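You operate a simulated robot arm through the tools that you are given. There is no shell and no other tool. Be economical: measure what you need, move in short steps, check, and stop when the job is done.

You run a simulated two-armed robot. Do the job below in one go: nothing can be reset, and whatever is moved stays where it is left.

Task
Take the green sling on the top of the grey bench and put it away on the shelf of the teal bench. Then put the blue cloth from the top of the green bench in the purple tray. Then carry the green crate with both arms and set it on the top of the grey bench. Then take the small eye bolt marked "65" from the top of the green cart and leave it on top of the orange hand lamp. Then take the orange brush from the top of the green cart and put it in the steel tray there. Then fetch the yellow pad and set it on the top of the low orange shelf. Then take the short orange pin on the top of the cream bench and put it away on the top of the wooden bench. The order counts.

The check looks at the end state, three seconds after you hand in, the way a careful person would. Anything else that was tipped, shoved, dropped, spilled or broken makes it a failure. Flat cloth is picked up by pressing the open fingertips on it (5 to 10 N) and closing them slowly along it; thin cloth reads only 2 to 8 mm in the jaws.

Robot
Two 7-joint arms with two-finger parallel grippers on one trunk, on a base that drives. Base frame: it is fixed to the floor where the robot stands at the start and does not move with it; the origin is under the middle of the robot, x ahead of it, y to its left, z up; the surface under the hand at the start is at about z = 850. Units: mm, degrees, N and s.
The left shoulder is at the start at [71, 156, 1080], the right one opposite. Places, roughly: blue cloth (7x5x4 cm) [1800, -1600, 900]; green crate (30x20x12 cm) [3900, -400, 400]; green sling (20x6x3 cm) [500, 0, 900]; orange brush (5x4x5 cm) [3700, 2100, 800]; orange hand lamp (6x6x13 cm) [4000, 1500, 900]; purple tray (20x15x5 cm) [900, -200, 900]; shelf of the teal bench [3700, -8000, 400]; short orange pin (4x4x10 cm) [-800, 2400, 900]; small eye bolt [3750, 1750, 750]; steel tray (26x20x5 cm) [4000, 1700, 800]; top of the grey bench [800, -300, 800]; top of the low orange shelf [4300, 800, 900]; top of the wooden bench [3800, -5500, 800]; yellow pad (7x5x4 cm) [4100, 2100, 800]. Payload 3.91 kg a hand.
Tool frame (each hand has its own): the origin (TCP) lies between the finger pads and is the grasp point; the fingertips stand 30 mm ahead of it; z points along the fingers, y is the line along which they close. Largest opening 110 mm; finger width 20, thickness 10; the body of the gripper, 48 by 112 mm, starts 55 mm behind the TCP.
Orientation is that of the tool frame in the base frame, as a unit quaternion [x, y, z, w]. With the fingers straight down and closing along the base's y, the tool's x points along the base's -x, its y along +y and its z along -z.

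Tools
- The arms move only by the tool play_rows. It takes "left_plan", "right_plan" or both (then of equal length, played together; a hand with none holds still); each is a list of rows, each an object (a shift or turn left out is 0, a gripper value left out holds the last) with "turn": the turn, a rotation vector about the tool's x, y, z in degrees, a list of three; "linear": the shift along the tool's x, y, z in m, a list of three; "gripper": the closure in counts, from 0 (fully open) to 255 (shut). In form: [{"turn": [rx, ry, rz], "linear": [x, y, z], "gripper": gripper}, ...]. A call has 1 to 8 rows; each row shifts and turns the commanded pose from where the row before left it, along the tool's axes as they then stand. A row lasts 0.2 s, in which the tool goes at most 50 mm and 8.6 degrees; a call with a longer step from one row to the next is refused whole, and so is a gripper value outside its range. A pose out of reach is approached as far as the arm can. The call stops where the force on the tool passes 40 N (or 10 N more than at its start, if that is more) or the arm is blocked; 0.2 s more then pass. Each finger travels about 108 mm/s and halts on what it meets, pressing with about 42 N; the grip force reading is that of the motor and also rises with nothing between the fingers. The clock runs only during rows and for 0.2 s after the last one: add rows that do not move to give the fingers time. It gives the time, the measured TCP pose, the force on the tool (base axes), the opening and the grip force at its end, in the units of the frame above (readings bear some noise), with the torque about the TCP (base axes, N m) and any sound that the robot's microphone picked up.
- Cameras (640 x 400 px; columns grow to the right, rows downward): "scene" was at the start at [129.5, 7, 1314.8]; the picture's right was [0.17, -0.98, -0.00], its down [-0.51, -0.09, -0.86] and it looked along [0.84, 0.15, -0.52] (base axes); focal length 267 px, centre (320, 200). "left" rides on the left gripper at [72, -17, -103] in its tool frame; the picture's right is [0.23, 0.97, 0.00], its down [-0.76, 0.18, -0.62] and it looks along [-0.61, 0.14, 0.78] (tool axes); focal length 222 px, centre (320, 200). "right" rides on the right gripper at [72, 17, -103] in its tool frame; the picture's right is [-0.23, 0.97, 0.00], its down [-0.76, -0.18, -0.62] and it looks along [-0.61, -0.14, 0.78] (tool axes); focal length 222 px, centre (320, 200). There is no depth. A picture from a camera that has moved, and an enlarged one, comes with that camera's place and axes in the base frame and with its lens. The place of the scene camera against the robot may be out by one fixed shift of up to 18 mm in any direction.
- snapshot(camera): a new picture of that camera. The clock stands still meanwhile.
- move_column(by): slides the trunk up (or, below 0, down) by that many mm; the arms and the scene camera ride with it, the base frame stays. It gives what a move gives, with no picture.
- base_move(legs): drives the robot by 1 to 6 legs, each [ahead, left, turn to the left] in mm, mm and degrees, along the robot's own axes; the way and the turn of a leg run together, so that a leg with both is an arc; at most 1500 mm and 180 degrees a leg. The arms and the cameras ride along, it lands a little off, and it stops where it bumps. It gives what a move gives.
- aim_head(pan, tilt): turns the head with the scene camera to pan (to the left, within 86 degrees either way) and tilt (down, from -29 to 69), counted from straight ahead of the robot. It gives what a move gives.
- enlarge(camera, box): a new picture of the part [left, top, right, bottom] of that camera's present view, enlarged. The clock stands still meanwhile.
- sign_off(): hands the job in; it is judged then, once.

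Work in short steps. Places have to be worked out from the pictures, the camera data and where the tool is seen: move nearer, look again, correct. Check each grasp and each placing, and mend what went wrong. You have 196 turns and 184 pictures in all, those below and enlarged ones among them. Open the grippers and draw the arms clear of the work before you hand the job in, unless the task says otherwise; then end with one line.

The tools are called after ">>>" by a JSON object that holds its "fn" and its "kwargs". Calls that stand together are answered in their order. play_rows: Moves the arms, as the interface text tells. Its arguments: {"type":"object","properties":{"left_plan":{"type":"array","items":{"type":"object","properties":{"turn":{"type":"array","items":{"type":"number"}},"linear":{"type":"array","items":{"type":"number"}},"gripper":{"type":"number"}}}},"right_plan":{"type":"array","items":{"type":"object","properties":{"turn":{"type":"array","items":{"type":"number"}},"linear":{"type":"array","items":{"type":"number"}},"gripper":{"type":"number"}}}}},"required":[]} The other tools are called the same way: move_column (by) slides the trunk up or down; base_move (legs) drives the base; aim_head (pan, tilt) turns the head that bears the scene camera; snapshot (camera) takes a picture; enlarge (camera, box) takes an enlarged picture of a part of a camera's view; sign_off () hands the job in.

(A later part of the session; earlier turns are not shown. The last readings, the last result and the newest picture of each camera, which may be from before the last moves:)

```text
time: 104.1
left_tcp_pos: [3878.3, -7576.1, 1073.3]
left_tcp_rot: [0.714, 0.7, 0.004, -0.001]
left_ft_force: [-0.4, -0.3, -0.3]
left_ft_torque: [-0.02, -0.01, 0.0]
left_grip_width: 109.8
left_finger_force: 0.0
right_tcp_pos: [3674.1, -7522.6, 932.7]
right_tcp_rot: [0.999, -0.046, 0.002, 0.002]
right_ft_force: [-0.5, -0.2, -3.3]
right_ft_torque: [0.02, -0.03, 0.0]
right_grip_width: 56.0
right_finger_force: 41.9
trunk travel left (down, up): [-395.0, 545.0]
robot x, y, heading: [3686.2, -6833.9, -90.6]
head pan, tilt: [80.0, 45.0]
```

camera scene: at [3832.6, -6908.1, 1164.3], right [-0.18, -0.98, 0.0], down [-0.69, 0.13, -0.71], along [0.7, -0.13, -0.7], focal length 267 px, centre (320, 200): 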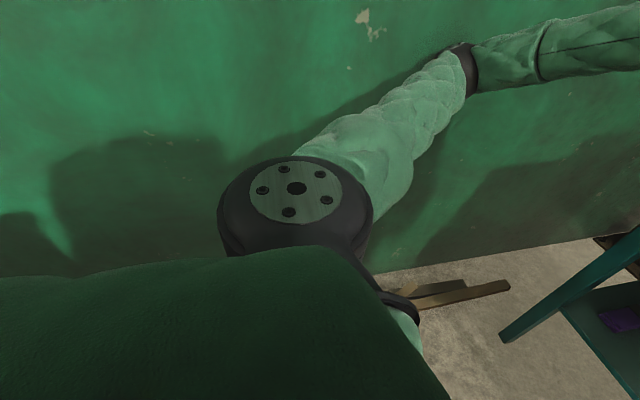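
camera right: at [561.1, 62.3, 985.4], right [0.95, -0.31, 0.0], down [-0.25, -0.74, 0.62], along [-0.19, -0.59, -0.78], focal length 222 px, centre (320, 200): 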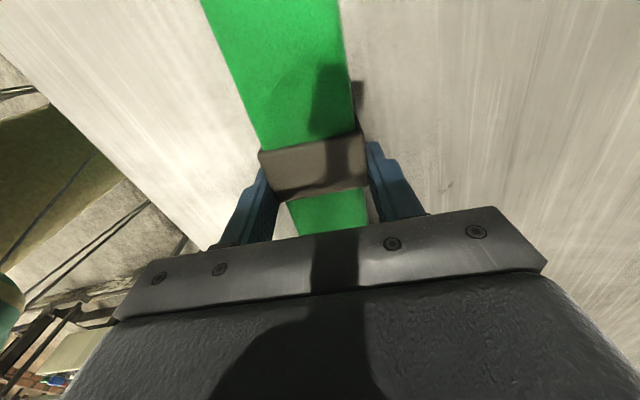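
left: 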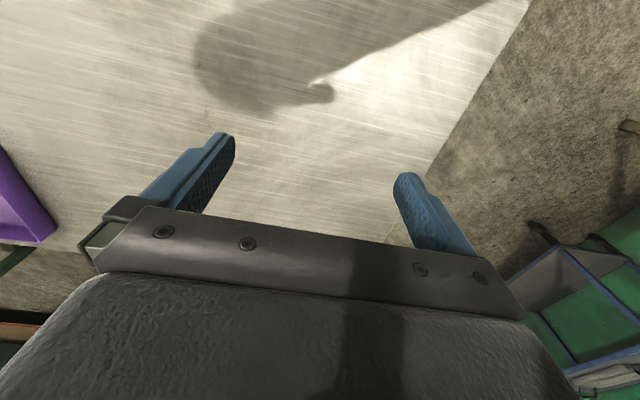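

Free again. Now the trunk goes down another 380 mm and I look at the shelf from the low viewpoint.

>>> {"fn": "move_column", "kwargs": {"by": -380}}

>>> {"fn": "aim_head", "kwargs": {"pan": 0, "tilt": 30}}

>>> {"fn": "snapshot", "kwargs": {"camera": "scene"}}

>>> {"fn": "snapshot", "kwargs": {"camera": "right"}}

```text
time: 107.8
left_tcp_pos: [3880.6, -7575.5, 694.5]
left_tcp_rot: [0.715, 0.7, 0.003, -0.001]
left_ft_force: [-0.2, -0.6, -0.4]
left_ft_torque: [0.02, -0.01, 0.0]
left_grip_width: 110.1
left_finger_force: 0.0
right_tcp_pos: [3675.1, -7522.1, 552.5]
right_tcp_rot: [0.999, -0.046, 0.001, 0.001]
right_ft_force: [0.4, -0.5, -3.1]
right_ft_torque: [-0.03, 0.03, 0.0]
right_grip_width: 56.1
right_finger_force: 42.0
trunk travel left (down, up): [-15.0, 925.0]
robot x, y, heading: [3684.0, -6830.8, -90.4]
head pan, tilt: [80.0, 45.0]
```

```text
time: 109.3
left_tcp_pos: [3880.2, -7576.1, 693.7]
left_tcp_rot: [0.715, 0.7, 0.003, -0.002]
left_ft_force: [-0.2, 0.5, -0.8]
left_ft_torque: [0.02, -0.03, 0.03]
left_grip_width: 109.9
left_finger_force: 0.1
right_tcp_pos: [3674.1, -7523.0, 552.6]
right_tcp_rot: [0.999, -0.048, 0.0, 0.002]
right_ft_force: [0.3, -0.2, -2.8]
right_ft_torque: [-0.02, 0.06, 0.03]
right_grip_width: 55.8
right_finger_force: 42.1
trunk travel left (down, up): [-15.0, 925.0]
robot x, y, heading: [3684.3, -6836.1, -90.3]
head pan, tilt: [0.0, 30.0]
```

```text
156 pictures are left
camera scene: at [3674.9, -6984.0, 806.5], right [-1.0, 0.01, 0.0], down [0.0, 0.5, -0.87], along [-0.01, -0.87, -0.5], focal length 267 px, centre (320, 200)
```

scene: 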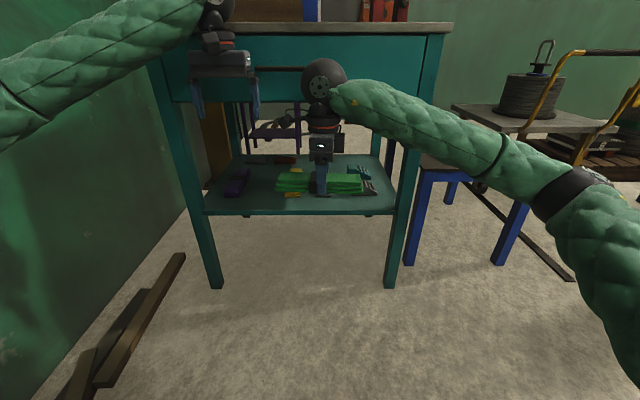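

```text
155 pictures are left
camera right: at [3745.2, -7545.9, 655.5], right [-0.32, -0.95, 0.0], down [-0.74, 0.25, 0.62], along [-0.59, 0.2, -0.78], focal length 222 px, centre (320, 200)
```

right: 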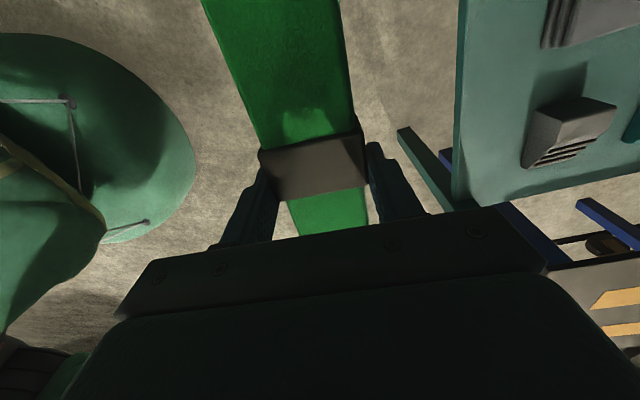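

Combining both views, the shelf's front edge is near y −7685 at z ≈ 370, and the items start near y −7772. I'll square the sling to the shelf and tilt the hand 35° forward, still outside.

>>> {"fn": "play_rows", "kwargs": {"right_plan": [{"turn": [0, 0, -5.4]}, {"turn": [-7, 0, 0]}, {"turn": [-7, 0, 0]}, {"turn": [-7, 0, 0]}, {"turn": [-7, 0, 0]}, {"turn": [-7, 0, 0]}, {}]}}

>>> {"fn": "play_rows", "kwargs": {"right_plan": [{"linear": [0, 0.0285, 0.038]}, {"linear": [0, 0.0285, 0.038]}, {"linear": [0, 0.0285, 0.038]}, {"linear": [0, 0.0283, 0.039]}, {}]}}

>>> {"fn": "snapshot", "kwargs": {"camera": "scene"}}

>>> {"fn": "snapshot", "kwargs": {"camera": "right"}}

```text
time: 110.9
left_tcp_pos: [3880.2, -7576.8, 693.6]
left_tcp_rot: [0.715, 0.699, 0.002, -0.001]
left_ft_force: [-0.3, 0.8, -1.0]
left_ft_torque: [0.02, 0.02, 0.01]
left_grip_width: 110.2
left_finger_force: 0.3
right_tcp_pos: [3675.2, -7523.0, 551.8]
right_tcp_rot: [0.953, -0.001, 0.001, 0.304]
right_ft_force: [-0.4, -0.8, -2.7]
right_ft_torque: [-0.02, 0.03, 0.03]
right_grip_width: 55.9
right_finger_force: 42.4
trunk travel left (down, up): [-15.0, 925.0]
robot x, y, heading: [3686.6, -6834.4, -90.2]
head pan, tilt: [0.0, 30.0]
```

```text
time: 112.1
left_tcp_pos: [3879.2, -7576.2, 694.7]
left_tcp_rot: [0.715, 0.699, 0.002, -0.001]
left_ft_force: [0.8, -0.1, -0.5]
left_ft_torque: [0.01, 0.03, -0.02]
left_grip_width: 110.0
left_finger_force: 0.0
right_tcp_pos: [3675.8, -7703.4, 495.3]
right_tcp_rot: [0.953, 0.0, 0.001, 0.302]
right_ft_force: [1.1, 0.4, -2.0]
right_ft_torque: [0.01, 0.03, -0.03]
right_grip_width: 55.9
right_finger_force: 41.6
trunk travel left (down, up): [-15.0, 925.0]
robot x, y, heading: [3686.9, -6835.9, -90.5]
head pan, tilt: [0.0, 30.0]
```

```text
154 pictures are left
camera scene: at [3674.8, -6984.1, 806.5], right [-1.0, 0.01, 0.0], down [0.0, 0.5, -0.87], along [-0.01, -0.87, -0.5], focal length 267 px, centre (320, 200)
```

scene: 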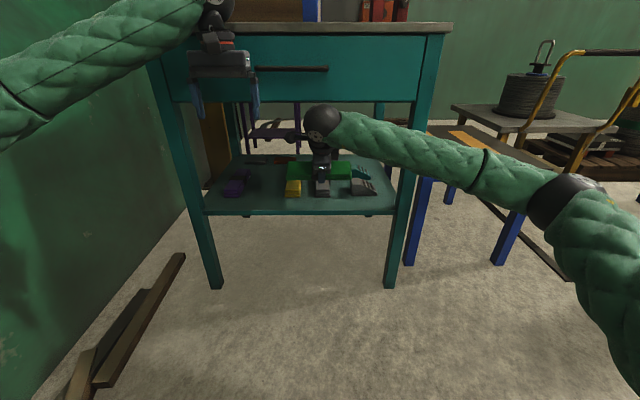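

```text
153 pictures are left
camera right: at [3747.4, -7658.3, 589.4], right [-0.23, -0.8, 0.56], down [-0.76, 0.5, 0.41], along [-0.61, -0.34, -0.72], focal length 222 px, centre (320, 200)
```

right: 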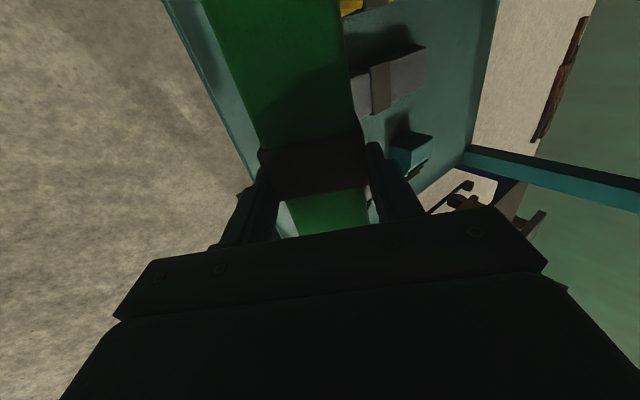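

Well aligned: the sling lies over the free front strip. I'll lower 60 mm in steps and watch the force.

>>> {"fn": "play_rows", "kwargs": {"right_plan": [{"linear": [0, -0.0065, 0.0198]}, {"linear": [0, -0.0115, 0.0164]}, {"linear": [0, -0.0115, 0.0164]}, {}]}}

>>> {"fn": "enlarge", "kwargs": {"camera": "scene", "box": [200, 100, 440, 250]}}

>>> {"fn": "snapshot", "kwargs": {"camera": "right"}}

```text
time: 113.1
left_tcp_pos: [3879.5, -7576.0, 694.1]
left_tcp_rot: [0.715, 0.7, 0.003, -0.002]
left_ft_force: [-0.7, -1.2, 0.1]
left_ft_torque: [-0.03, -0.04, -0.01]
left_grip_width: 110.2
left_finger_force: 0.0
right_tcp_pos: [3674.4, -7710.4, 432.9]
right_tcp_rot: [0.953, -0.001, 0.001, 0.303]
right_ft_force: [0.1, 0.3, -3.6]
right_ft_torque: [0.05, 0.03, 0.0]
right_grip_width: 55.9
right_finger_force: 41.8
trunk travel left (down, up): [-15.0, 925.0]
robot x, y, heading: [3686.5, -6836.1, -90.3]
head pan, tilt: [0.0, 30.0]
```

```text
2.67 times, centred on (320, 175) of scene
camera zoom: at [3674.9, -6984.1, 806.5], right [-1.0, 0.01, 0.0], down [0.0, 0.5, -0.87], along [-0.01, -0.87, -0.5], focal length 712 px, centre (320, 267)
```

zoom: 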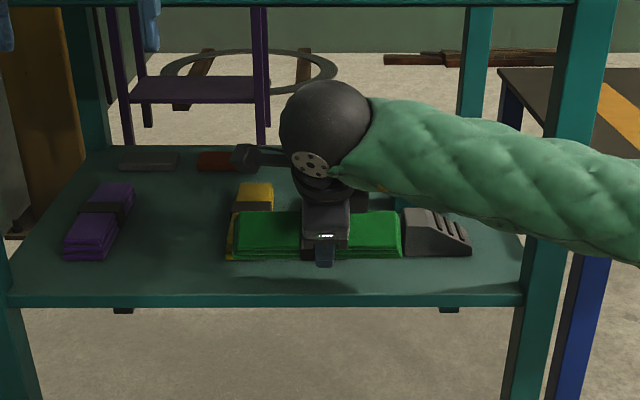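

```text
151 pictures are left
camera right: at [3746.5, -7664.2, 527.3], right [-0.23, -0.8, 0.56], down [-0.76, 0.5, 0.4], along [-0.61, -0.34, -0.72], focal length 222 px, centre (320, 200)
```

right: 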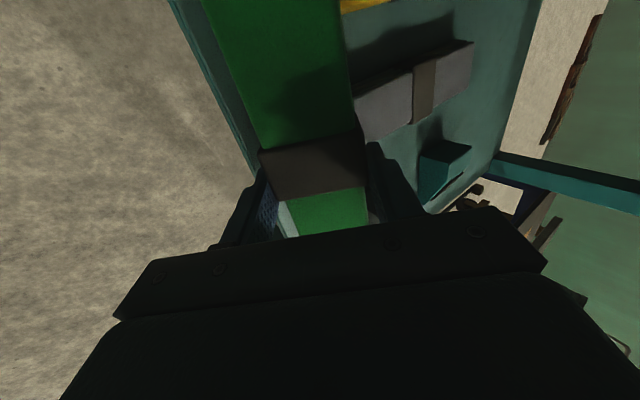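

Still some gap below the sling. Lowering further in small steps and reading the force.

>>> {"fn": "play_rows", "kwargs": {"right_plan": [{"linear": [0, -0.0034, 0.0049]}, {"linear": [0, -0.0034, 0.0049]}, {"linear": [0, -0.0034, 0.0049]}, {}]}}

>>> {"fn": "play_rows", "kwargs": {"right_plan": [{"linear": [0, -0.0029, 0.0041]}, {"linear": [0, -0.0029, 0.0041]}, {"linear": [0, -0.0029, 0.0041]}, {}]}}

>>> {"fn": "enlarge", "kwargs": {"camera": "scene", "box": [200, 100, 440, 250]}}

```text
time: 114.1
left_tcp_pos: [3880.5, -7576.0, 693.6]
left_tcp_rot: [0.715, 0.699, 0.003, -0.002]
left_ft_force: [1.0, -0.8, -0.3]
left_ft_torque: [0.02, 0.0, 0.01]
left_grip_width: 110.2
left_finger_force: 0.1
right_tcp_pos: [3673.2, -7710.6, 414.9]
right_tcp_rot: [0.953, 0.0, 0.001, 0.302]
right_ft_force: [1.3, 0.5, -4.0]
right_ft_torque: [0.04, 0.03, 0.01]
right_grip_width: 55.6
right_finger_force: 42.3
trunk travel left (down, up): [-15.0, 925.0]
robot x, y, heading: [3683.9, -6835.2, -90.3]
head pan, tilt: [0.0, 30.0]
```

```text
time: 115.1
left_tcp_pos: [3880.0, -7577.4, 693.3]
left_tcp_rot: [0.714, 0.7, 0.003, -0.002]
left_ft_force: [0.1, -0.1, 1.0]
left_ft_torque: [-0.03, 0.0, 0.01]
left_grip_width: 109.9
left_finger_force: 0.1
right_tcp_pos: [3674.1, -7709.0, 399.7]
right_tcp_rot: [0.953, -0.001, 0.001, 0.302]
right_ft_force: [0.0, 0.1, -4.1]
right_ft_torque: [0.03, 0.02, 0.03]
right_grip_width: 55.7
right_finger_force: 41.9
trunk travel left (down, up): [-15.0, 925.0]
robot x, y, heading: [3685.1, -6837.7, -90.5]
head pan, tilt: [0.0, 30.0]
```

```text
2.67 times, centred on (320, 175) of scene
camera zoom: at [3674.9, -6984.0, 806.5], right [-1.0, 0.01, 0.0], down [0.0, 0.5, -0.87], along [-0.01, -0.87, -0.5], focal length 712 px, centre (320, 267)
```

zoom: 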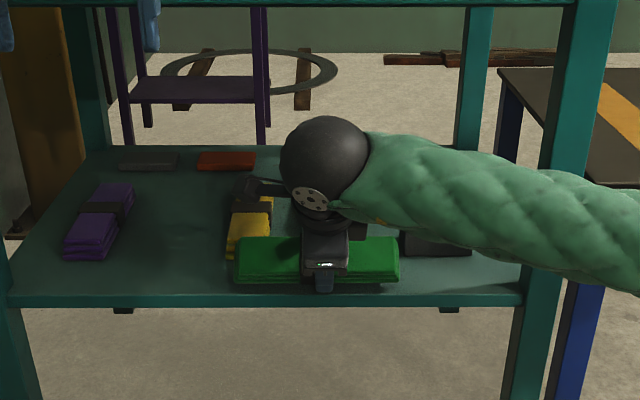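

Very near now. Two more small lowers to touch.

>>> {"fn": "play_rows", "kwargs": {"right_plan": [{"linear": [0, -0.002, 0.0029]}, {"linear": [0, -0.002, 0.0029]}, {}]}}

>>> {"fn": "play_rows", "kwargs": {"right_plan": [{"linear": [0, -0.002, 0.0029]}, {}]}}

>>> {"fn": "play_rows", "kwargs": {"right_plan": [{"linear": [0, -0.002, 0.0029]}, {}]}}

```text
time: 115.9
left_tcp_pos: [3881.1, -7576.1, 695.6]
left_tcp_rot: [0.714, 0.7, 0.002, -0.002]
left_ft_force: [-0.1, 0.1, 0.2]
left_ft_torque: [0.0, 0.01, 0.0]
left_grip_width: 110.2
left_finger_force: 0.0
right_tcp_pos: [3674.3, -7709.0, 396.9]
right_tcp_rot: [0.953, 0.0, 0.002, 0.304]
right_ft_force: [0.1, -0.1, 19.9]
right_ft_torque: [0.39, 0.27, 0.03]
right_grip_width: 55.7
right_finger_force: 41.4
trunk travel left (down, up): [-15.0, 925.0]
robot x, y, heading: [3689.7, -6833.8, -90.4]
head pan, tilt: [0.0, 30.0]
```

```text
time: 116.4
left_tcp_pos: [3879.5, -7574.2, 695.7]
left_tcp_rot: [0.715, 0.699, 0.002, -0.001]
left_ft_force: [0.4, 0.1, 0.1]
left_ft_torque: [-0.04, 0.02, 0.02]
left_grip_width: 110.2
left_finger_force: 0.0
right_tcp_pos: [3674.3, -7708.6, 395.5]
right_tcp_rot: [0.952, 0.0, 0.002, 0.306]
right_ft_force: [-4.7, 15.6, 18.9]
right_ft_torque: [1.0, 0.43, -0.05]
right_grip_width: 55.4
right_finger_force: 41.9
trunk travel left (down, up): [-15.0, 925.0]
robot x, y, heading: [3684.8, -6833.5, -90.6]
head pan, tilt: [0.0, 30.0]
stopped in row 2 (right hand): the force on the tool passed its limit at 41 N (the readings are from after the stop); the commanded pose is now the measured one
```

```text
time: 116.8
left_tcp_pos: [3878.6, -7574.6, 695.1]
left_tcp_rot: [0.715, 0.699, 0.003, -0.002]
left_ft_force: [0.5, 0.4, -0.2]
left_ft_torque: [-0.02, 0.0, -0.03]
left_grip_width: 110.0
left_finger_force: 0.1
right_tcp_pos: [3674.6, -7707.7, 396.4]
right_tcp_rot: [0.952, 0.0, 0.003, 0.307]
right_ft_force: [-4.5, 16.0, 18.1]
right_ft_torque: [1.03, 0.41, -0.08]
right_grip_width: 55.9
right_finger_force: 42.0
trunk travel left (down, up): [-15.0, 925.0]
robot x, y, heading: [3687.4, -6835.5, -90.5]
head pan, tilt: [0.0, 30.0]
stopped in row 2 (right hand): the force on the tool passed its limit at 43 N (the readings are from after the stop); the commanded pose is now the measured one
```

Contact: shelf at about z 350. I'll lift 5 mm, open the jaws a little while shifting up so that the lower finger doesn't push into the shelf.

>>> {"fn": "play_rows", "kwargs": {"right_plan": [{"linear": [0, 0.003, -0.0041]}, {"linear": [0, 0.008, 0], "gripper": 88}, {}, {}, {}]}}

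>>> {"fn": "enlarge", "kwargs": {"camera": "scene", "box": [200, 100, 440, 250]}}

>>> {"fn": "snapshot", "kwargs": {"camera": "right"}}

```text
time: 118.0
left_tcp_pos: [3880.1, -7575.2, 694.4]
left_tcp_rot: [0.713, 0.701, 0.003, -0.002]
left_ft_force: [-0.6, -0.9, 0.7]
left_ft_torque: [-0.03, 0.02, -0.03]
left_grip_width: 110.1
left_finger_force: 0.0
right_tcp_pos: [3675.4, -7715.6, 401.5]
right_tcp_rot: [0.952, -0.001, 0.002, 0.306]
right_ft_force: [-0.2, 0.6, 0.2]
right_ft_torque: [0.0, 0.01, 0.0]
right_grip_width: 72.1
right_finger_force: 0.0
trunk travel left (down, up): [-15.0, 925.0]
robot x, y, heading: [3686.8, -6829.0, -90.7]
head pan, tilt: [0.0, 30.0]
```

```text
2.67 times, centred on (320, 175) of scene
camera zoom: at [3674.7, -6983.6, 806.6], right [-1.0, 0.01, 0.0], down [0.0, 0.5, -0.87], along [-0.01, -0.87, -0.5], focal length 712 px, centre (320, 267)
```

zoom: 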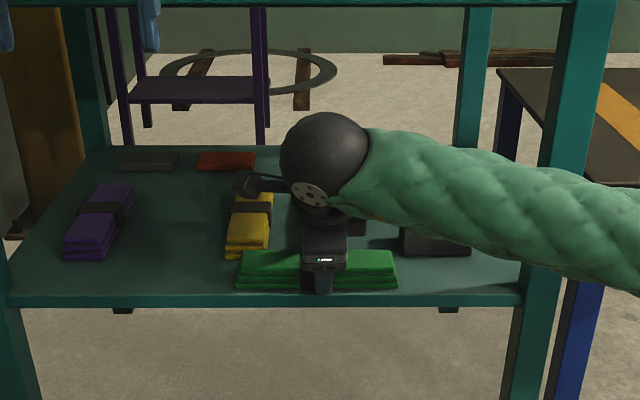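

```text
148 pictures are left
camera right: at [3746.7, -7669.6, 496.7], right [-0.23, -0.79, 0.57], down [-0.76, 0.51, 0.4], along [-0.6, -0.34, -0.72], focal length 222 px, centre (320, 200)
```

right: 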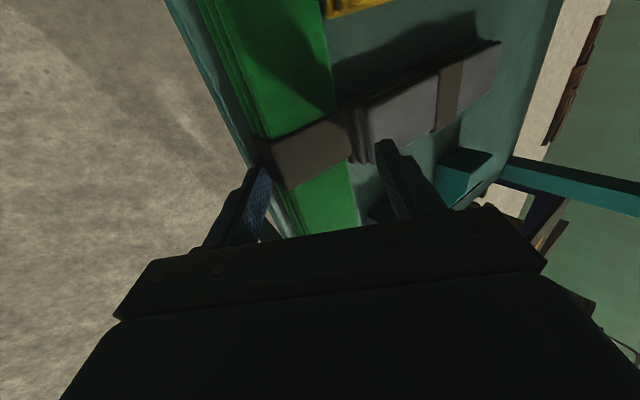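

The sling lies flat on the shelf. I'll withdraw along the fingers, then back and out.

>>> {"fn": "play_rows", "kwargs": {"right_plan": [{"linear": [0, 0, -0.015]}, {"linear": [0, 0, -0.03]}, {"linear": [0, 0, -0.03]}, {"linear": [0, -0.04, -0.028]}, {"linear": [0, -0.04, -0.028]}, {"linear": [0, -0.04, -0.028]}, {}]}}

>>> {"fn": "snapshot", "kwargs": {"camera": "scene"}}

```text
time: 119.6
left_tcp_pos: [3879.4, -7576.5, 695.0]
left_tcp_rot: [0.714, 0.7, 0.003, -0.002]
left_ft_force: [-0.2, 0.4, 0.2]
left_ft_torque: [-0.02, 0.0, 0.03]
left_grip_width: 109.8
left_finger_force: 0.1
right_tcp_pos: [3673.7, -7524.2, 461.2]
right_tcp_rot: [0.952, -0.001, 0.002, 0.307]
right_ft_force: [0.6, 0.2, -0.5]
right_ft_torque: [-0.02, -0.06, 0.0]
right_grip_width: 72.1
right_finger_force: 0.0
trunk travel left (down, up): [-15.0, 925.0]
robot x, y, heading: [3685.5, -6832.2, -90.5]
head pan, tilt: [0.0, 30.0]
```

```text
147 pictures are left
camera scene: at [3674.6, -6983.6, 806.6], right [-1.0, 0.01, 0.0], down [0.0, 0.5, -0.87], along [-0.01, -0.87, -0.5], focal length 267 px, centre (320, 200)
```

scene: 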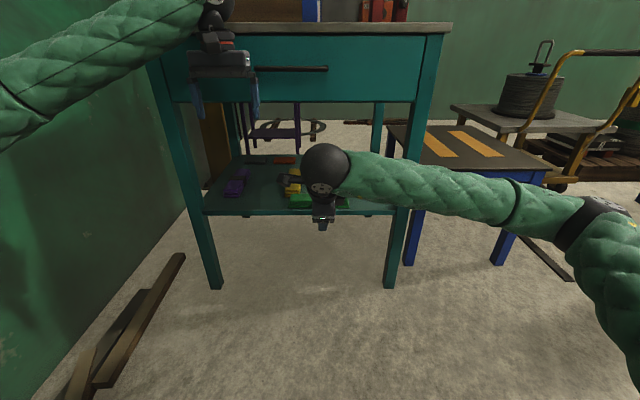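

Sling placed. I'll bring the right tool back to vertical and raise the trunk, with a check picture on the way.

>>> {"fn": "play_rows", "kwargs": {"right_plan": [{"turn": [7, 0, 0], "linear": [0, -0.03, 0]}, {"turn": [7, 0, 0]}, {"turn": [7, 0, 0]}, {"turn": [7, 0, 0]}, {"turn": [7.5, 0, 0]}, {}]}}

>>> {"fn": "move_column", "kwargs": {"by": 390}}

>>> {"fn": "enlarge", "kwargs": {"camera": "scene", "box": [200, 200, 440, 350]}}

>>> {"fn": "move_column", "kwargs": {"by": 390}}

```text
time: 121.0
left_tcp_pos: [3878.8, -7576.2, 694.8]
left_tcp_rot: [0.714, 0.7, 0.003, -0.001]
left_ft_force: [0.7, 0.0, -0.3]
left_ft_torque: [0.02, -0.01, 0.0]
left_grip_width: 110.0
left_finger_force: 0.1
right_tcp_pos: [3673.4, -7501.2, 445.0]
right_tcp_rot: [1.0, 0.001, 0.003, 0.0]
right_ft_force: [0.5, -0.4, 0.6]
right_ft_torque: [0.0, -0.01, 0.01]
right_grip_width: 72.2
right_finger_force: 0.0
trunk travel left (down, up): [-15.0, 925.0]
robot x, y, heading: [3683.5, -6832.3, -90.5]
head pan, tilt: [0.0, 30.0]
```

```text
time: 124.7
left_tcp_pos: [3878.8, -7575.6, 1083.5]
left_tcp_rot: [0.715, 0.7, 0.003, -0.002]
left_ft_force: [0.5, -0.8, 0.4]
left_ft_torque: [0.03, -0.01, 0.03]
left_grip_width: 109.8
left_finger_force: 0.0
right_tcp_pos: [3673.4, -7500.7, 833.9]
right_tcp_rot: [1.0, 0.0, 0.003, 0.001]
right_ft_force: [-0.2, 0.1, -1.5]
right_ft_torque: [-0.01, 0.01, -0.02]
right_grip_width: 72.0
right_finger_force: 0.0
trunk travel left (down, up): [-405.0, 535.0]
robot x, y, heading: [3685.2, -6830.8, -90.4]
head pan, tilt: [0.0, 30.0]
```

```text
2.67 times, centred on (320, 275) of scene
camera zoom: at [3674.7, -6984.0, 1196.5], right [-1.0, 0.01, 0.0], down [0.0, 0.5, -0.87], along [-0.01, -0.87, -0.5], focal length 712 px, centre (320, 0)
```

zoom: 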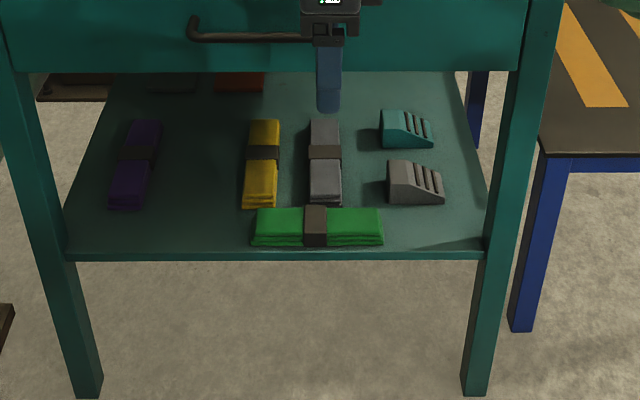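

```text
time: 128.5
left_tcp_pos: [3879.3, -7577.3, 1474.3]
left_tcp_rot: [0.715, 0.699, 0.003, -0.002]
left_ft_force: [0.3, 0.2, 0.1]
left_ft_torque: [0.02, 0.02, 0.01]
left_grip_width: 110.1
left_finger_force: 0.1
right_tcp_pos: [3673.8, -7501.0, 1224.0]
right_tcp_rot: [1.0, 0.0, 0.003, 0.001]
right_ft_force: [0.5, -1.1, -0.5]
right_ft_torque: [0.01, 0.02, 0.0]
right_grip_width: 72.1
right_finger_force: 0.1
trunk travel left (down, up): [-795.0, 145.0]
robot x, y, heading: [3687.0, -6829.8, -90.3]
head pan, tilt: [0.0, 30.0]
```

All items undisturbed and the sling well on the shelf. Driving back around the blue bench's end toward the green bench.

>>> {"fn": "base_move", "kwargs": {"legs": [[0, -750, 0], [0, 0, -90], [1000, 300, 0], [1000, 0, 0], [0, 0, -90]]}}

```text
time: 149.8
left_tcp_pos: [753.8, -6322.6, 1473.7]
left_tcp_rot: [-0.698, 0.716, -0.002, -0.003]
left_ft_force: [-0.2, -0.1, 0.0]
left_ft_torque: [-0.04, 0.02, -0.04]
left_grip_width: 110.0
left_finger_force: 0.1
right_tcp_pos: [959.6, -6397.8, 1223.6]
right_tcp_rot: [0.002, 1.0, 0.001, -0.003]
right_ft_force: [0.0, -0.1, 0.4]
right_ft_torque: [-0.01, 0.01, 0.01]
right_grip_width: 71.9
right_finger_force: 0.0
trunk travel left (down, up): [-795.0, 145.0]
robot x, y, heading: [944.7, -7063.4, 89.4]
head pan, tilt: [0.0, 30.0]
```

Facing +y in the clear. Driving on to about [750, −4060] and looking toward the green bench.

>>> {"fn": "base_move", "kwargs": {"legs": [[1450, 200, 0.6], [1500, 0, 0]]}}

>>> {"fn": "aim_head", "kwargs": {"pan": -15, "tilt": 20}}

>>> {"fn": "snapshot", "kwargs": {"camera": "scene"}}

```text
time: 164.2
left_tcp_pos: [557.8, -3360.5, 1474.4]
left_tcp_rot: [-0.703, 0.711, -0.001, -0.003]
left_ft_force: [-1.3, -0.5, 0.8]
left_ft_torque: [0.0, -0.03, 0.01]
left_grip_width: 110.1
left_finger_force: 0.1
right_tcp_pos: [763.8, -3432.0, 1224.9]
right_tcp_rot: [-0.006, 1.0, 0.001, -0.003]
right_ft_force: [-0.3, -0.5, 0.2]
right_ft_torque: [-0.01, -0.01, 0.0]
right_grip_width: 72.3
right_finger_force: 0.0
trunk travel left (down, up): [-795.0, 145.0]
robot x, y, heading: [759.3, -4099.7, 90.1]
head pan, tilt: [0.0, 30.0]
```

```text
time: 165.0
left_tcp_pos: [557.3, -3358.3, 1474.2]
left_tcp_rot: [-0.704, 0.711, -0.002, -0.003]
left_ft_force: [-0.7, 0.2, -0.3]
left_ft_torque: [0.03, 0.01, -0.04]
left_grip_width: 109.8
left_finger_force: 0.1
right_tcp_pos: [764.5, -3431.8, 1223.8]
right_tcp_rot: [-0.006, 1.0, 0.001, -0.002]
right_ft_force: [-0.6, -0.2, 0.0]
right_ft_torque: [-0.01, 0.04, 0.01]
right_grip_width: 72.4
right_finger_force: 0.0
trunk travel left (down, up): [-795.0, 145.0]
robot x, y, heading: [760.5, -4099.8, 90.1]
head pan, tilt: [-15.0, 20.0]
```

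```text
145 pictures are left
camera scene: at [773.4, -3967.0, 1602.6], right [0.97, -0.25, 0.0], down [-0.09, -0.33, -0.94], along [0.24, 0.91, -0.34], focal length 267 px, centre (320, 200)
```

scene: 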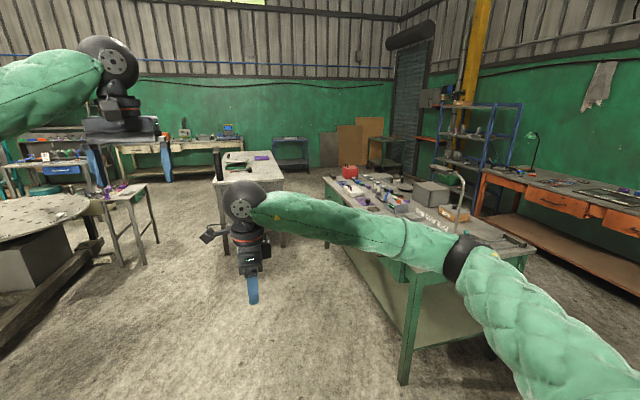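

Green bench's long west side is at x ≈ 1530 (y −2965 to about −1400). I'll drive to about [880, −2450], turn to face +x, and look for the cloth.

>>> {"fn": "base_move", "kwargs": {"legs": [[1500, -100, 0], [150, 0, 0], [0, 0, -90], [0, 300, 0]]}}

>>> {"fn": "aim_head", "kwargs": {"pan": 20, "tilt": 30}}

>>> {"fn": "snapshot", "kwargs": {"camera": "scene"}}

```text
refused: leg 1 is longer than a leg can be; nothing moved
```

```text
time: 166.0
left_tcp_pos: [555.6, -3359.0, 1473.8]
left_tcp_rot: [-0.704, 0.71, -0.002, -0.003]
left_ft_force: [0.7, 0.8, 0.0]
left_ft_torque: [-0.02, -0.02, 0.0]
left_grip_width: 110.0
left_finger_force: 0.0
right_tcp_pos: [765.2, -3431.2, 1224.7]
right_tcp_rot: [-0.006, 1.0, 0.001, -0.003]
right_ft_force: [0.2, 1.0, 0.4]
right_ft_torque: [0.01, -0.01, -0.04]
right_grip_width: 72.3
right_finger_force: 0.1
trunk travel left (down, up): [-795.0, 145.0]
robot x, y, heading: [758.3, -4097.6, 90.3]
head pan, tilt: [20.0, 30.0]
```

```text
144 pictures are left
camera scene: at [718.6, -3972.2, 1586.6], right [0.94, 0.34, 0.0], down [0.17, -0.47, -0.87], along [-0.3, 0.81, -0.5], focal length 267 px, centre (320, 200)
```

scene: 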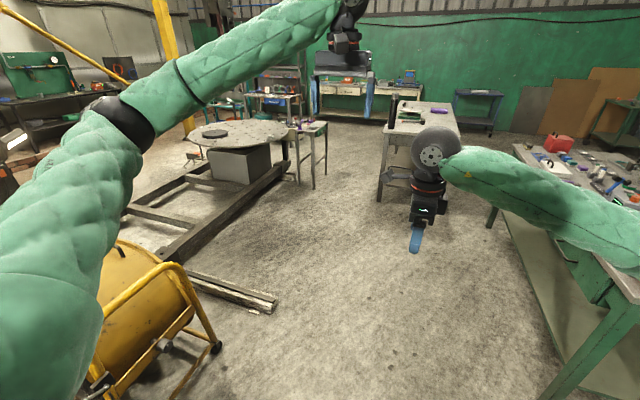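

Leg was a touch too long. Sending it again with shorter legs.

>>> {"fn": "base_move", "kwargs": {"legs": [[1400, -100, 0], [250, 0, 0], [0, 0, -90], [0, 300, 0]]}}

>>> {"fn": "snapshot", "kwargs": {"camera": "scene"}}

```text
time: 179.9
left_tcp_pos: [1610.6, -1964.1, 1474.1]
left_tcp_rot: [0.015, 1.0, 0.0, -0.003]
left_ft_force: [0.1, -0.7, 0.3]
left_ft_torque: [0.03, 0.0, -0.03]
left_grip_width: 109.8
left_finger_force: 0.0
right_tcp_pos: [1534.4, -2170.6, 1223.5]
right_tcp_rot: [0.709, 0.705, 0.002, -0.001]
right_ft_force: [0.3, -0.7, 1.5]
right_ft_torque: [-0.01, 0.01, 0.0]
right_grip_width: 72.1
right_finger_force: 0.0
trunk travel left (down, up): [-795.0, 145.0]
robot x, y, heading: [868.3, -2155.0, -1.0]
head pan, tilt: [20.0, 30.0]
```

```text
143 pictures are left
camera scene: at [993.9, -2133.8, 1586.6], right [0.33, -0.94, 0.0], down [-0.47, -0.16, -0.87], along [0.82, 0.28, -0.5], focal length 267 px, centre (320, 200)
```

scene: 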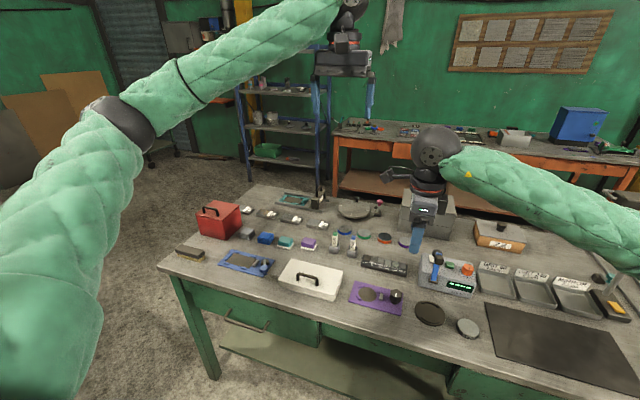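

The blue cloth is second in a row of four folded cloths, near [1776, −1627]. I'll move closer (y ≈ −1720) and enlarge it.

>>> {"fn": "base_move", "kwargs": {"legs": [[100, 430, 1]]}}

>>> {"fn": "aim_head", "kwargs": {"pan": 10, "tilt": 40}}

>>> {"fn": "snapshot", "kwargs": {"camera": "scene"}}

>>> {"fn": "snapshot", "kwargs": {"camera": "right"}}

```text
time: 182.5
left_tcp_pos: [1708.0, -1527.4, 1474.5]
left_tcp_rot: [0.003, 1.0, 0.001, -0.003]
left_ft_force: [0.3, 0.0, 0.1]
left_ft_torque: [0.01, 0.0, -0.03]
left_grip_width: 110.2
left_finger_force: 0.0
right_tcp_pos: [1635.6, -1733.8, 1224.4]
right_tcp_rot: [0.701, 0.713, 0.004, -0.002]
right_ft_force: [-0.6, -0.2, -1.0]
right_ft_torque: [0.01, 0.04, 0.0]
right_grip_width: 72.1
right_finger_force: 0.0
trunk travel left (down, up): [-795.0, 145.0]
robot x, y, heading: [969.1, -1728.7, 0.5]
head pan, tilt: [20.0, 30.0]
```

```text
time: 183.2
left_tcp_pos: [1707.6, -1525.9, 1475.4]
left_tcp_rot: [0.002, 1.0, 0.002, -0.004]
left_ft_force: [-0.7, 0.4, 1.0]
left_ft_torque: [-0.01, -0.02, 0.02]
left_grip_width: 110.0
left_finger_force: 0.0
right_tcp_pos: [1636.0, -1733.5, 1223.1]
right_tcp_rot: [0.7, 0.714, 0.003, -0.001]
right_ft_force: [0.2, 0.7, 0.2]
right_ft_torque: [-0.01, -0.01, -0.02]
right_grip_width: 72.3
right_finger_force: 0.0
trunk travel left (down, up): [-795.0, 145.0]
robot x, y, heading: [971.0, -1731.9, 0.5]
head pan, tilt: [10.0, 40.0]
```

```text
142 pictures are left
camera scene: at [1093.2, -1724.5, 1571.2], right [0.18, -0.98, 0.0], down [-0.63, -0.12, -0.77], along [0.75, 0.14, -0.64], focal length 267 px, centre (320, 200)
```

scene: 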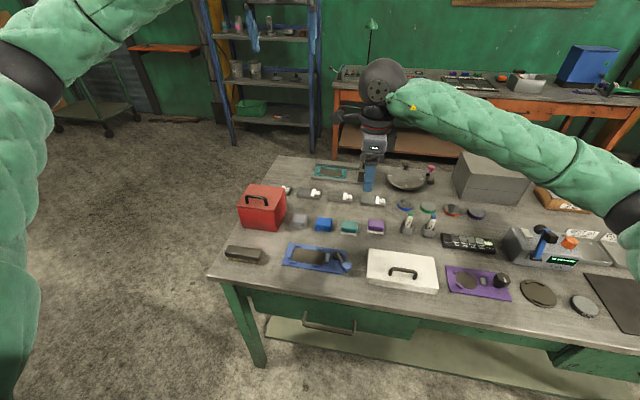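

```text
141 pictures are left
camera right: at [1651.7, -1661.4, 1327.7], right [0.98, -0.21, 0.0], down [-0.17, -0.77, 0.62], along [-0.13, -0.61, -0.79], focal length 222 px, centre (320, 200)
```

right: 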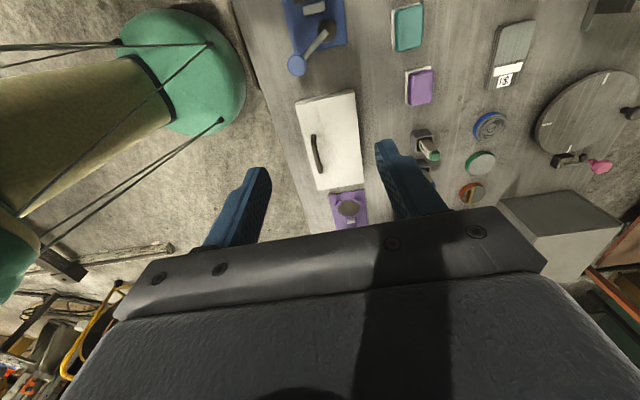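

Cloth near [1778, −1606], its 5 cm side along x, so the right hand's present orientation suits. Moving above it, opening, and looking with the wrist camera.

>>> {"fn": "play_rows", "kwargs": {"right_plan": [{"linear": [0.0207, 0.0239, 0.0338], "gripper": 0}, {"linear": [0.0207, 0.0239, 0.0338]}, {"linear": [0.0207, 0.0239, 0.0338]}, {"linear": [0.0207, 0.0239, 0.0338]}, {"linear": [0.0207, 0.0239, 0.0338]}, {"linear": [0.0207, 0.0239, 0.0338]}, {}]}}

>>> {"fn": "snapshot", "kwargs": {"camera": "right"}}

>>> {"fn": "enlarge", "kwargs": {"camera": "scene", "box": [260, 140, 420, 240]}}

```text
time: 184.8
left_tcp_pos: [1706.4, -1527.5, 1474.9]
left_tcp_rot: [0.003, 1.0, 0.001, -0.002]
left_ft_force: [-0.2, -0.9, 0.2]
left_ft_torque: [0.04, -0.03, -0.02]
left_grip_width: 109.9
left_finger_force: 0.0
right_tcp_pos: [1777.3, -1606.2, 1019.9]
right_tcp_rot: [0.701, 0.713, 0.002, -0.001]
right_ft_force: [-0.2, 0.4, -0.5]
right_ft_torque: [0.02, 0.03, -0.03]
right_grip_width: 110.0
right_finger_force: 0.1
trunk travel left (down, up): [-795.0, 145.0]
robot x, y, heading: [965.6, -1732.3, 0.4]
head pan, tilt: [10.0, 40.0]
```

```text
140 pictures are left
camera right: at [1792.4, -1534.1, 1124.8], right [0.98, -0.21, 0.0], down [-0.17, -0.77, 0.62], along [-0.13, -0.6, -0.79], focal length 222 px, centre (320, 200)
```

right: 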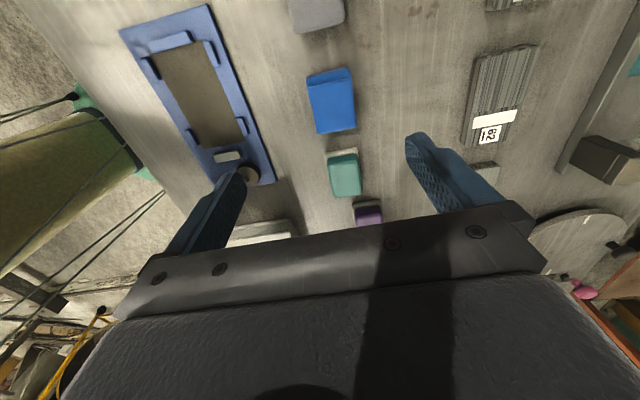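

```text
4.00 times, centred on (340, 190) of scene
camera zoom: at [1092.5, -1726.1, 1571.3], right [0.18, -0.98, 0.0], down [-0.63, -0.12, -0.77], along [0.75, 0.14, -0.64], focal length 1068 px, centre (240, 240)
```

zoom: 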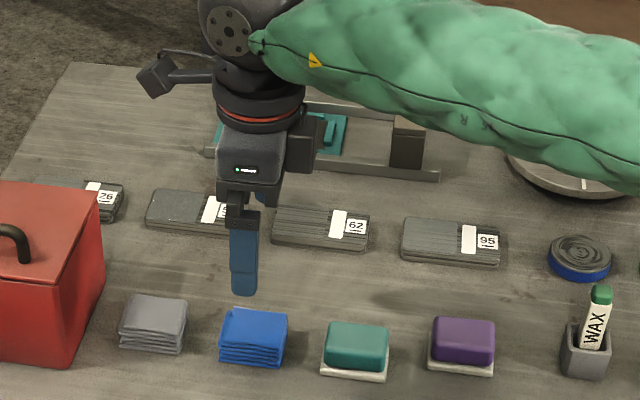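

The blue one is a stack of folded cloth, long side along y, at about [1791, −1593]. Correcting and lowering to TCP z 905.

>>> {"fn": "play_rows", "kwargs": {"right_plan": [{"linear": [0.013, 0.014, 0.04]}, {"linear": [0, 0, 0.04]}, {"linear": [0, 0, 0.035]}, {}]}}

>>> {"fn": "snapshot", "kwargs": {"camera": "right"}}

>>> {"fn": "enlarge", "kwargs": {"camera": "scene", "box": [270, 170, 390, 245]}}

```text
time: 185.8
left_tcp_pos: [1708.5, -1525.9, 1475.3]
left_tcp_rot: [0.003, 1.0, 0.001, -0.003]
left_ft_force: [0.1, 0.9, -0.8]
left_ft_torque: [0.0, 0.02, 0.01]
left_grip_width: 110.0
left_finger_force: 0.2
right_tcp_pos: [1792.2, -1589.7, 907.8]
right_tcp_rot: [0.701, 0.713, 0.002, 0.0]
right_ft_force: [0.7, -0.5, -0.4]
right_ft_torque: [0.0, 0.0, 0.0]
right_grip_width: 110.1
right_finger_force: 0.0
trunk travel left (down, up): [-795.0, 145.0]
robot x, y, heading: [966.7, -1731.0, 0.6]
head pan, tilt: [10.0, 40.0]
```

```text
138 pictures are left
camera right: at [1807.7, -1518.4, 1011.9], right [0.98, -0.21, 0.0], down [-0.17, -0.77, 0.62], along [-0.13, -0.61, -0.79], focal length 222 px, centre (320, 200)
```

right: 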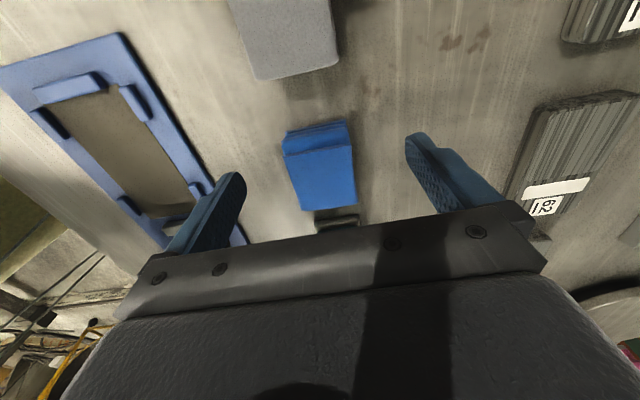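

```text
5.33 times, centred on (330, 208) of scene
camera zoom: at [1093.2, -1724.9, 1571.2], right [0.18, -0.98, 0.0], down [-0.63, -0.12, -0.77], along [0.75, 0.14, -0.64], focal length 1424 px, centre (267, 160)
```

zoom: 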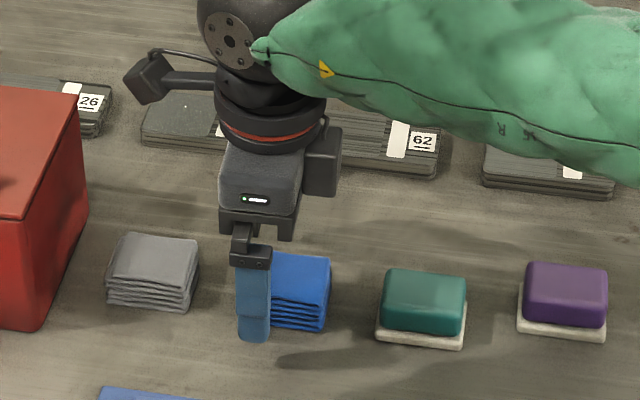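

Shifting 14 mm toward −y and lowering until the tips are nearly on the bench.

>>> {"fn": "play_rows", "kwargs": {"right_plan": [{"linear": [-0.014, 0.002, 0.008]}, {"linear": [0, 0, 0.008]}, {"linear": [0, 0, 0.006]}, {}]}}

>>> {"fn": "enlarge", "kwargs": {"camera": "scene", "box": [270, 170, 390, 245]}}

```text
time: 186.8
left_tcp_pos: [1707.1, -1526.8, 1474.8]
left_tcp_rot: [0.003, 1.0, 0.001, -0.003]
left_ft_force: [0.4, 0.0, -0.2]
left_ft_torque: [-0.01, -0.03, 0.03]
left_grip_width: 109.9
left_finger_force: 0.0
right_tcp_pos: [1793.9, -1607.5, 885.3]
right_tcp_rot: [0.702, 0.712, 0.002, -0.002]
right_ft_force: [0.9, 0.3, 0.0]
right_ft_torque: [-0.03, -0.02, 0.0]
right_grip_width: 110.1
right_finger_force: 0.2
trunk travel left (down, up): [-795.0, 145.0]
robot x, y, heading: [968.5, -1732.0, 0.2]
head pan, tilt: [10.0, 40.0]
```

```text
5.33 times, centred on (330, 208) of scene
camera zoom: at [1093.1, -1725.3, 1571.2], right [0.18, -0.98, 0.0], down [-0.63, -0.12, -0.77], along [0.75, 0.14, -0.64], focal length 1424 px, centre (267, 160)
```

zoom: 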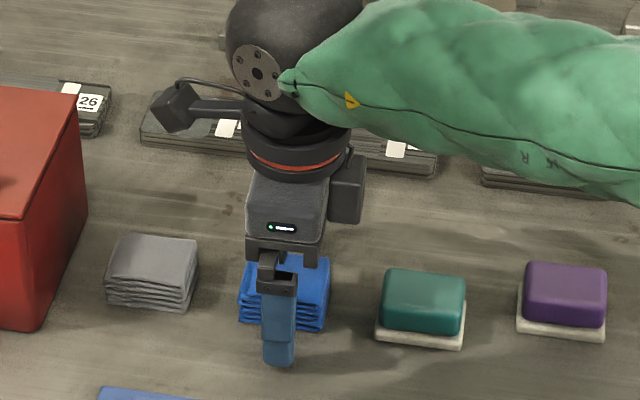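

Centred on the cloth; closing and reading the width.

>>> {"fn": "play_rows", "kwargs": {"right_plan": [{"linear": [0, 0, 0.002], "gripper": 120}, {"gripper": 255}, {}, {}, {}]}}

>>> {"fn": "play_rows", "kwargs": {"right_plan": [{"linear": [0, 0, -0.006]}, {"linear": [0, 0, -0.01]}, {"linear": [0, 0, -0.02]}, {"linear": [0, 0, -0.03]}, {"linear": [0, 0, -0.04]}, {"linear": [0, 0, -0.04]}, {}]}}

>>> {"fn": "enlarge", "kwargs": {"camera": "scene", "box": [270, 140, 430, 240]}}

```text
time: 188.0
left_tcp_pos: [1707.6, -1526.3, 1473.1]
left_tcp_rot: [0.003, 1.0, 0.001, -0.003]
left_ft_force: [0.3, 0.5, 0.0]
left_ft_torque: [-0.02, -0.01, 0.02]
left_grip_width: 110.0
left_finger_force: 0.1
right_tcp_pos: [1793.6, -1607.1, 883.6]
right_tcp_rot: [0.701, 0.713, 0.004, -0.001]
right_ft_force: [0.5, 0.2, 2.2]
right_ft_torque: [0.03, -0.04, -0.04]
right_grip_width: 45.3
right_finger_force: 41.9
trunk travel left (down, up): [-795.0, 145.0]
robot x, y, heading: [966.7, -1736.5, 0.5]
head pan, tilt: [10.0, 40.0]
```

```text
time: 189.6
left_tcp_pos: [1707.7, -1527.0, 1474.7]
left_tcp_rot: [0.003, 1.0, 0.001, -0.003]
left_ft_force: [0.2, -0.8, -0.2]
left_ft_torque: [0.0, 0.02, -0.02]
left_grip_width: 110.0
left_finger_force: 0.1
right_tcp_pos: [1791.5, -1606.8, 1029.1]
right_tcp_rot: [0.701, 0.713, 0.002, -0.001]
right_ft_force: [1.1, -0.3, -0.6]
right_ft_torque: [0.01, 0.02, 0.02]
right_grip_width: 45.0
right_finger_force: 42.7
trunk travel left (down, up): [-795.0, 145.0]
robot x, y, heading: [967.4, -1737.1, 0.5]
head pan, tilt: [10.0, 40.0]
```

```text
4.00 times, centred on (350, 190) of scene
camera zoom: at [1093.6, -1725.1, 1571.1], right [0.18, -0.98, 0.0], down [-0.63, -0.12, -0.77], along [0.75, 0.14, -0.64], focal length 1068 px, centre (200, 240)
```

zoom: 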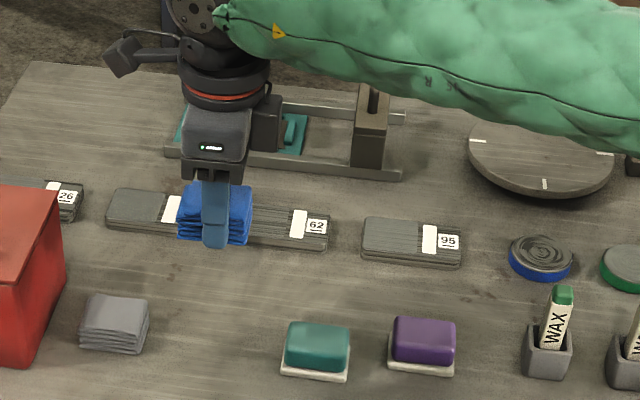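

Cloth held (45 mm). I'll lift it high, draw back, and raise the trunk so everything clears the bottle on the grey bench.

>>> {"fn": "play_rows", "kwargs": {"right_plan": [{"linear": [0, 0, -0.048]}, {"linear": [0, -0.02, -0.045]}, {"linear": [-0.02, -0.02, -0.04]}, {"linear": [-0.02, -0.03, -0.03]}, {"linear": [-0.02, -0.03, -0.03]}, {"linear": [-0.02, -0.03, -0.02]}, {"linear": [-0.02, -0.02, 0]}, {}]}}

>>> {"fn": "move_column", "kwargs": {"by": 100}}

>>> {"fn": "base_move", "kwargs": {"legs": [[-910, -150, -0.5], [0, 0, 90]]}}

>>> {"fn": "aim_head", "kwargs": {"pan": -10, "tilt": 35}}

>>> {"fn": "snapshot", "kwargs": {"camera": "scene"}}

```text
time: 191.4
left_tcp_pos: [1707.5, -1524.7, 1473.8]
left_tcp_rot: [0.003, 1.0, -0.001, -0.004]
left_ft_force: [0.0, 0.7, 0.2]
left_ft_torque: [-0.02, -0.01, -0.01]
left_grip_width: 109.9
left_finger_force: 0.0
right_tcp_pos: [1644.1, -1709.4, 1242.5]
right_tcp_rot: [0.7, 0.714, 0.002, -0.001]
right_ft_force: [1.2, 0.4, 0.4]
right_ft_torque: [-0.01, 0.01, -0.02]
right_grip_width: 45.2
right_finger_force: 41.5
trunk travel left (down, up): [-795.0, 145.0]
robot x, y, heading: [967.8, -1736.1, 0.5]
head pan, tilt: [10.0, 40.0]
```

```text
time: 192.8
left_tcp_pos: [1708.2, -1526.1, 1573.7]
left_tcp_rot: [0.003, 1.0, 0.001, -0.004]
left_ft_force: [0.7, 0.7, 1.0]
left_ft_torque: [0.02, 0.06, 0.01]
left_grip_width: 109.9
left_finger_force: 0.1
right_tcp_pos: [1645.1, -1710.8, 1340.4]
right_tcp_rot: [0.701, 0.713, 0.003, -0.001]
right_ft_force: [0.6, 0.1, 0.2]
right_ft_torque: [-0.01, -0.01, 0.03]
right_grip_width: 45.1
right_finger_force: 42.1
trunk travel left (down, up): [-895.0, 45.0]
robot x, y, heading: [969.8, -1730.8, 0.7]
head pan, tilt: [10.0, 40.0]
```

```text
time: 201.4
left_tcp_pos: [-120.2, -1134.0, 1574.7]
left_tcp_rot: [-0.692, 0.722, -0.002, -0.003]
left_ft_force: [-0.2, 0.4, 0.5]
left_ft_torque: [0.01, -0.01, 0.01]
left_grip_width: 109.6
left_finger_force: 0.0
right_tcp_pos: [60.4, -1203.3, 1341.0]
right_tcp_rot: [0.011, 1.0, 0.001, -0.002]
right_ft_force: [-0.5, 0.4, -0.9]
right_ft_torque: [-0.02, 0.0, -0.02]
right_grip_width: 44.9
right_finger_force: 41.7
trunk travel left (down, up): [-895.0, 45.0]
robot x, y, heading: [58.7, -1880.5, 88.4]
head pan, tilt: [10.0, 40.0]
```

```text
time: 202.2
left_tcp_pos: [-121.1, -1134.2, 1574.9]
left_tcp_rot: [-0.691, 0.722, -0.002, -0.003]
left_ft_force: [-0.6, -0.2, 0.2]
left_ft_torque: [-0.02, 0.0, 0.0]
left_grip_width: 109.9
left_finger_force: 0.0
right_tcp_pos: [60.9, -1203.5, 1342.4]
right_tcp_rot: [0.009, 1.0, 0.0, -0.002]
right_ft_force: [0.8, 0.3, -0.4]
right_ft_torque: [-0.02, 0.0, 0.02]
right_grip_width: 45.0
right_finger_force: 42.0
trunk travel left (down, up): [-895.0, 45.0]
robot x, y, heading: [56.9, -1880.4, 88.6]
head pan, tilt: [-10.0, 35.0]
```

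```text
134 pictures are left
camera scene: at [66.2, -1751.7, 1678.8], right [0.98, -0.2, 0.0], down [-0.12, -0.56, -0.82], along [0.17, 0.8, -0.57], focal length 267 px, centre (320, 200)
```

scene: 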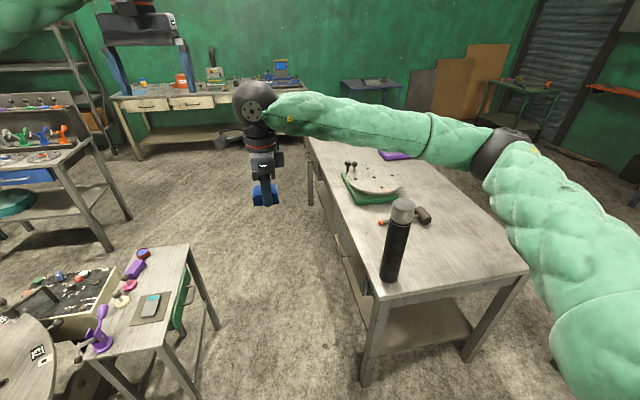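

The aisle is clear and the arms are well above the bottle. Driving up beside the grey bench and turning to face it.

>>> {"fn": "base_move", "kwargs": {"legs": [[1480, 0, 1.5], [150, 0, 0], [0, 0, -90]]}}

>>> {"fn": "aim_head", "kwargs": {"pan": 0, "tilt": 45}}

>>> {"fn": "snapshot", "kwargs": {"camera": "scene"}}

```text
time: 214.3
left_tcp_pos: [820.7, -36.7, 1575.0]
left_tcp_rot: [-0.007, 1.0, 0.001, -0.004]
left_ft_force: [-0.7, -0.5, -1.0]
left_ft_torque: [0.0, -0.01, 0.02]
left_grip_width: 110.2
left_finger_force: 0.0
right_tcp_pos: [763.1, -220.5, 1342.0]
right_tcp_rot: [0.695, 0.719, 0.003, -0.002]
right_ft_force: [-0.4, 0.0, -0.1]
right_ft_torque: [0.02, -0.04, -0.01]
right_grip_width: 45.1
right_finger_force: 41.7
trunk travel left (down, up): [-895.0, 45.0]
robot x, y, heading: [86.7, -251.8, 1.3]
head pan, tilt: [-10.0, 35.0]
```

```text
time: 215.0
left_tcp_pos: [822.1, -36.9, 1574.0]
left_tcp_rot: [-0.006, 1.0, 0.0, -0.004]
left_ft_force: [-0.3, -0.1, -0.4]
left_ft_torque: [-0.02, 0.0, 0.0]
left_grip_width: 109.9
left_finger_force: 0.1
right_tcp_pos: [761.6, -221.6, 1342.3]
right_tcp_rot: [0.695, 0.719, 0.003, -0.001]
right_ft_force: [-0.5, 0.2, -0.6]
right_ft_torque: [0.01, -0.02, 0.03]
right_grip_width: 45.1
right_finger_force: 42.2
trunk travel left (down, up): [-895.0, 45.0]
robot x, y, heading: [85.7, -251.8, 1.8]
head pan, tilt: [0.0, 45.0]
```

```text
133 pictures are left
camera scene: at [208.6, -260.5, 1664.0], right [0.02, -1.0, 0.0], down [-0.71, -0.02, -0.71], along [0.71, 0.02, -0.71], focal length 267 px, centre (320, 200)
```

scene: 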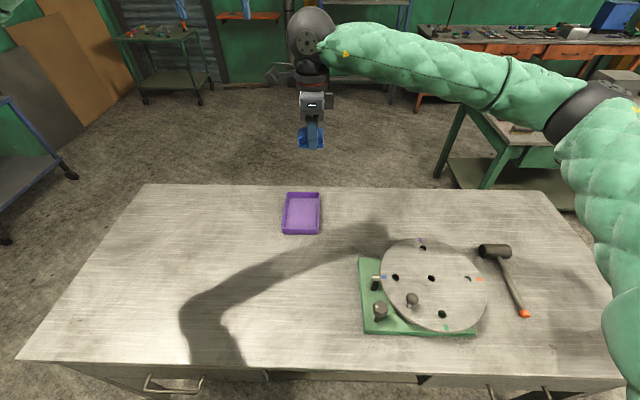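

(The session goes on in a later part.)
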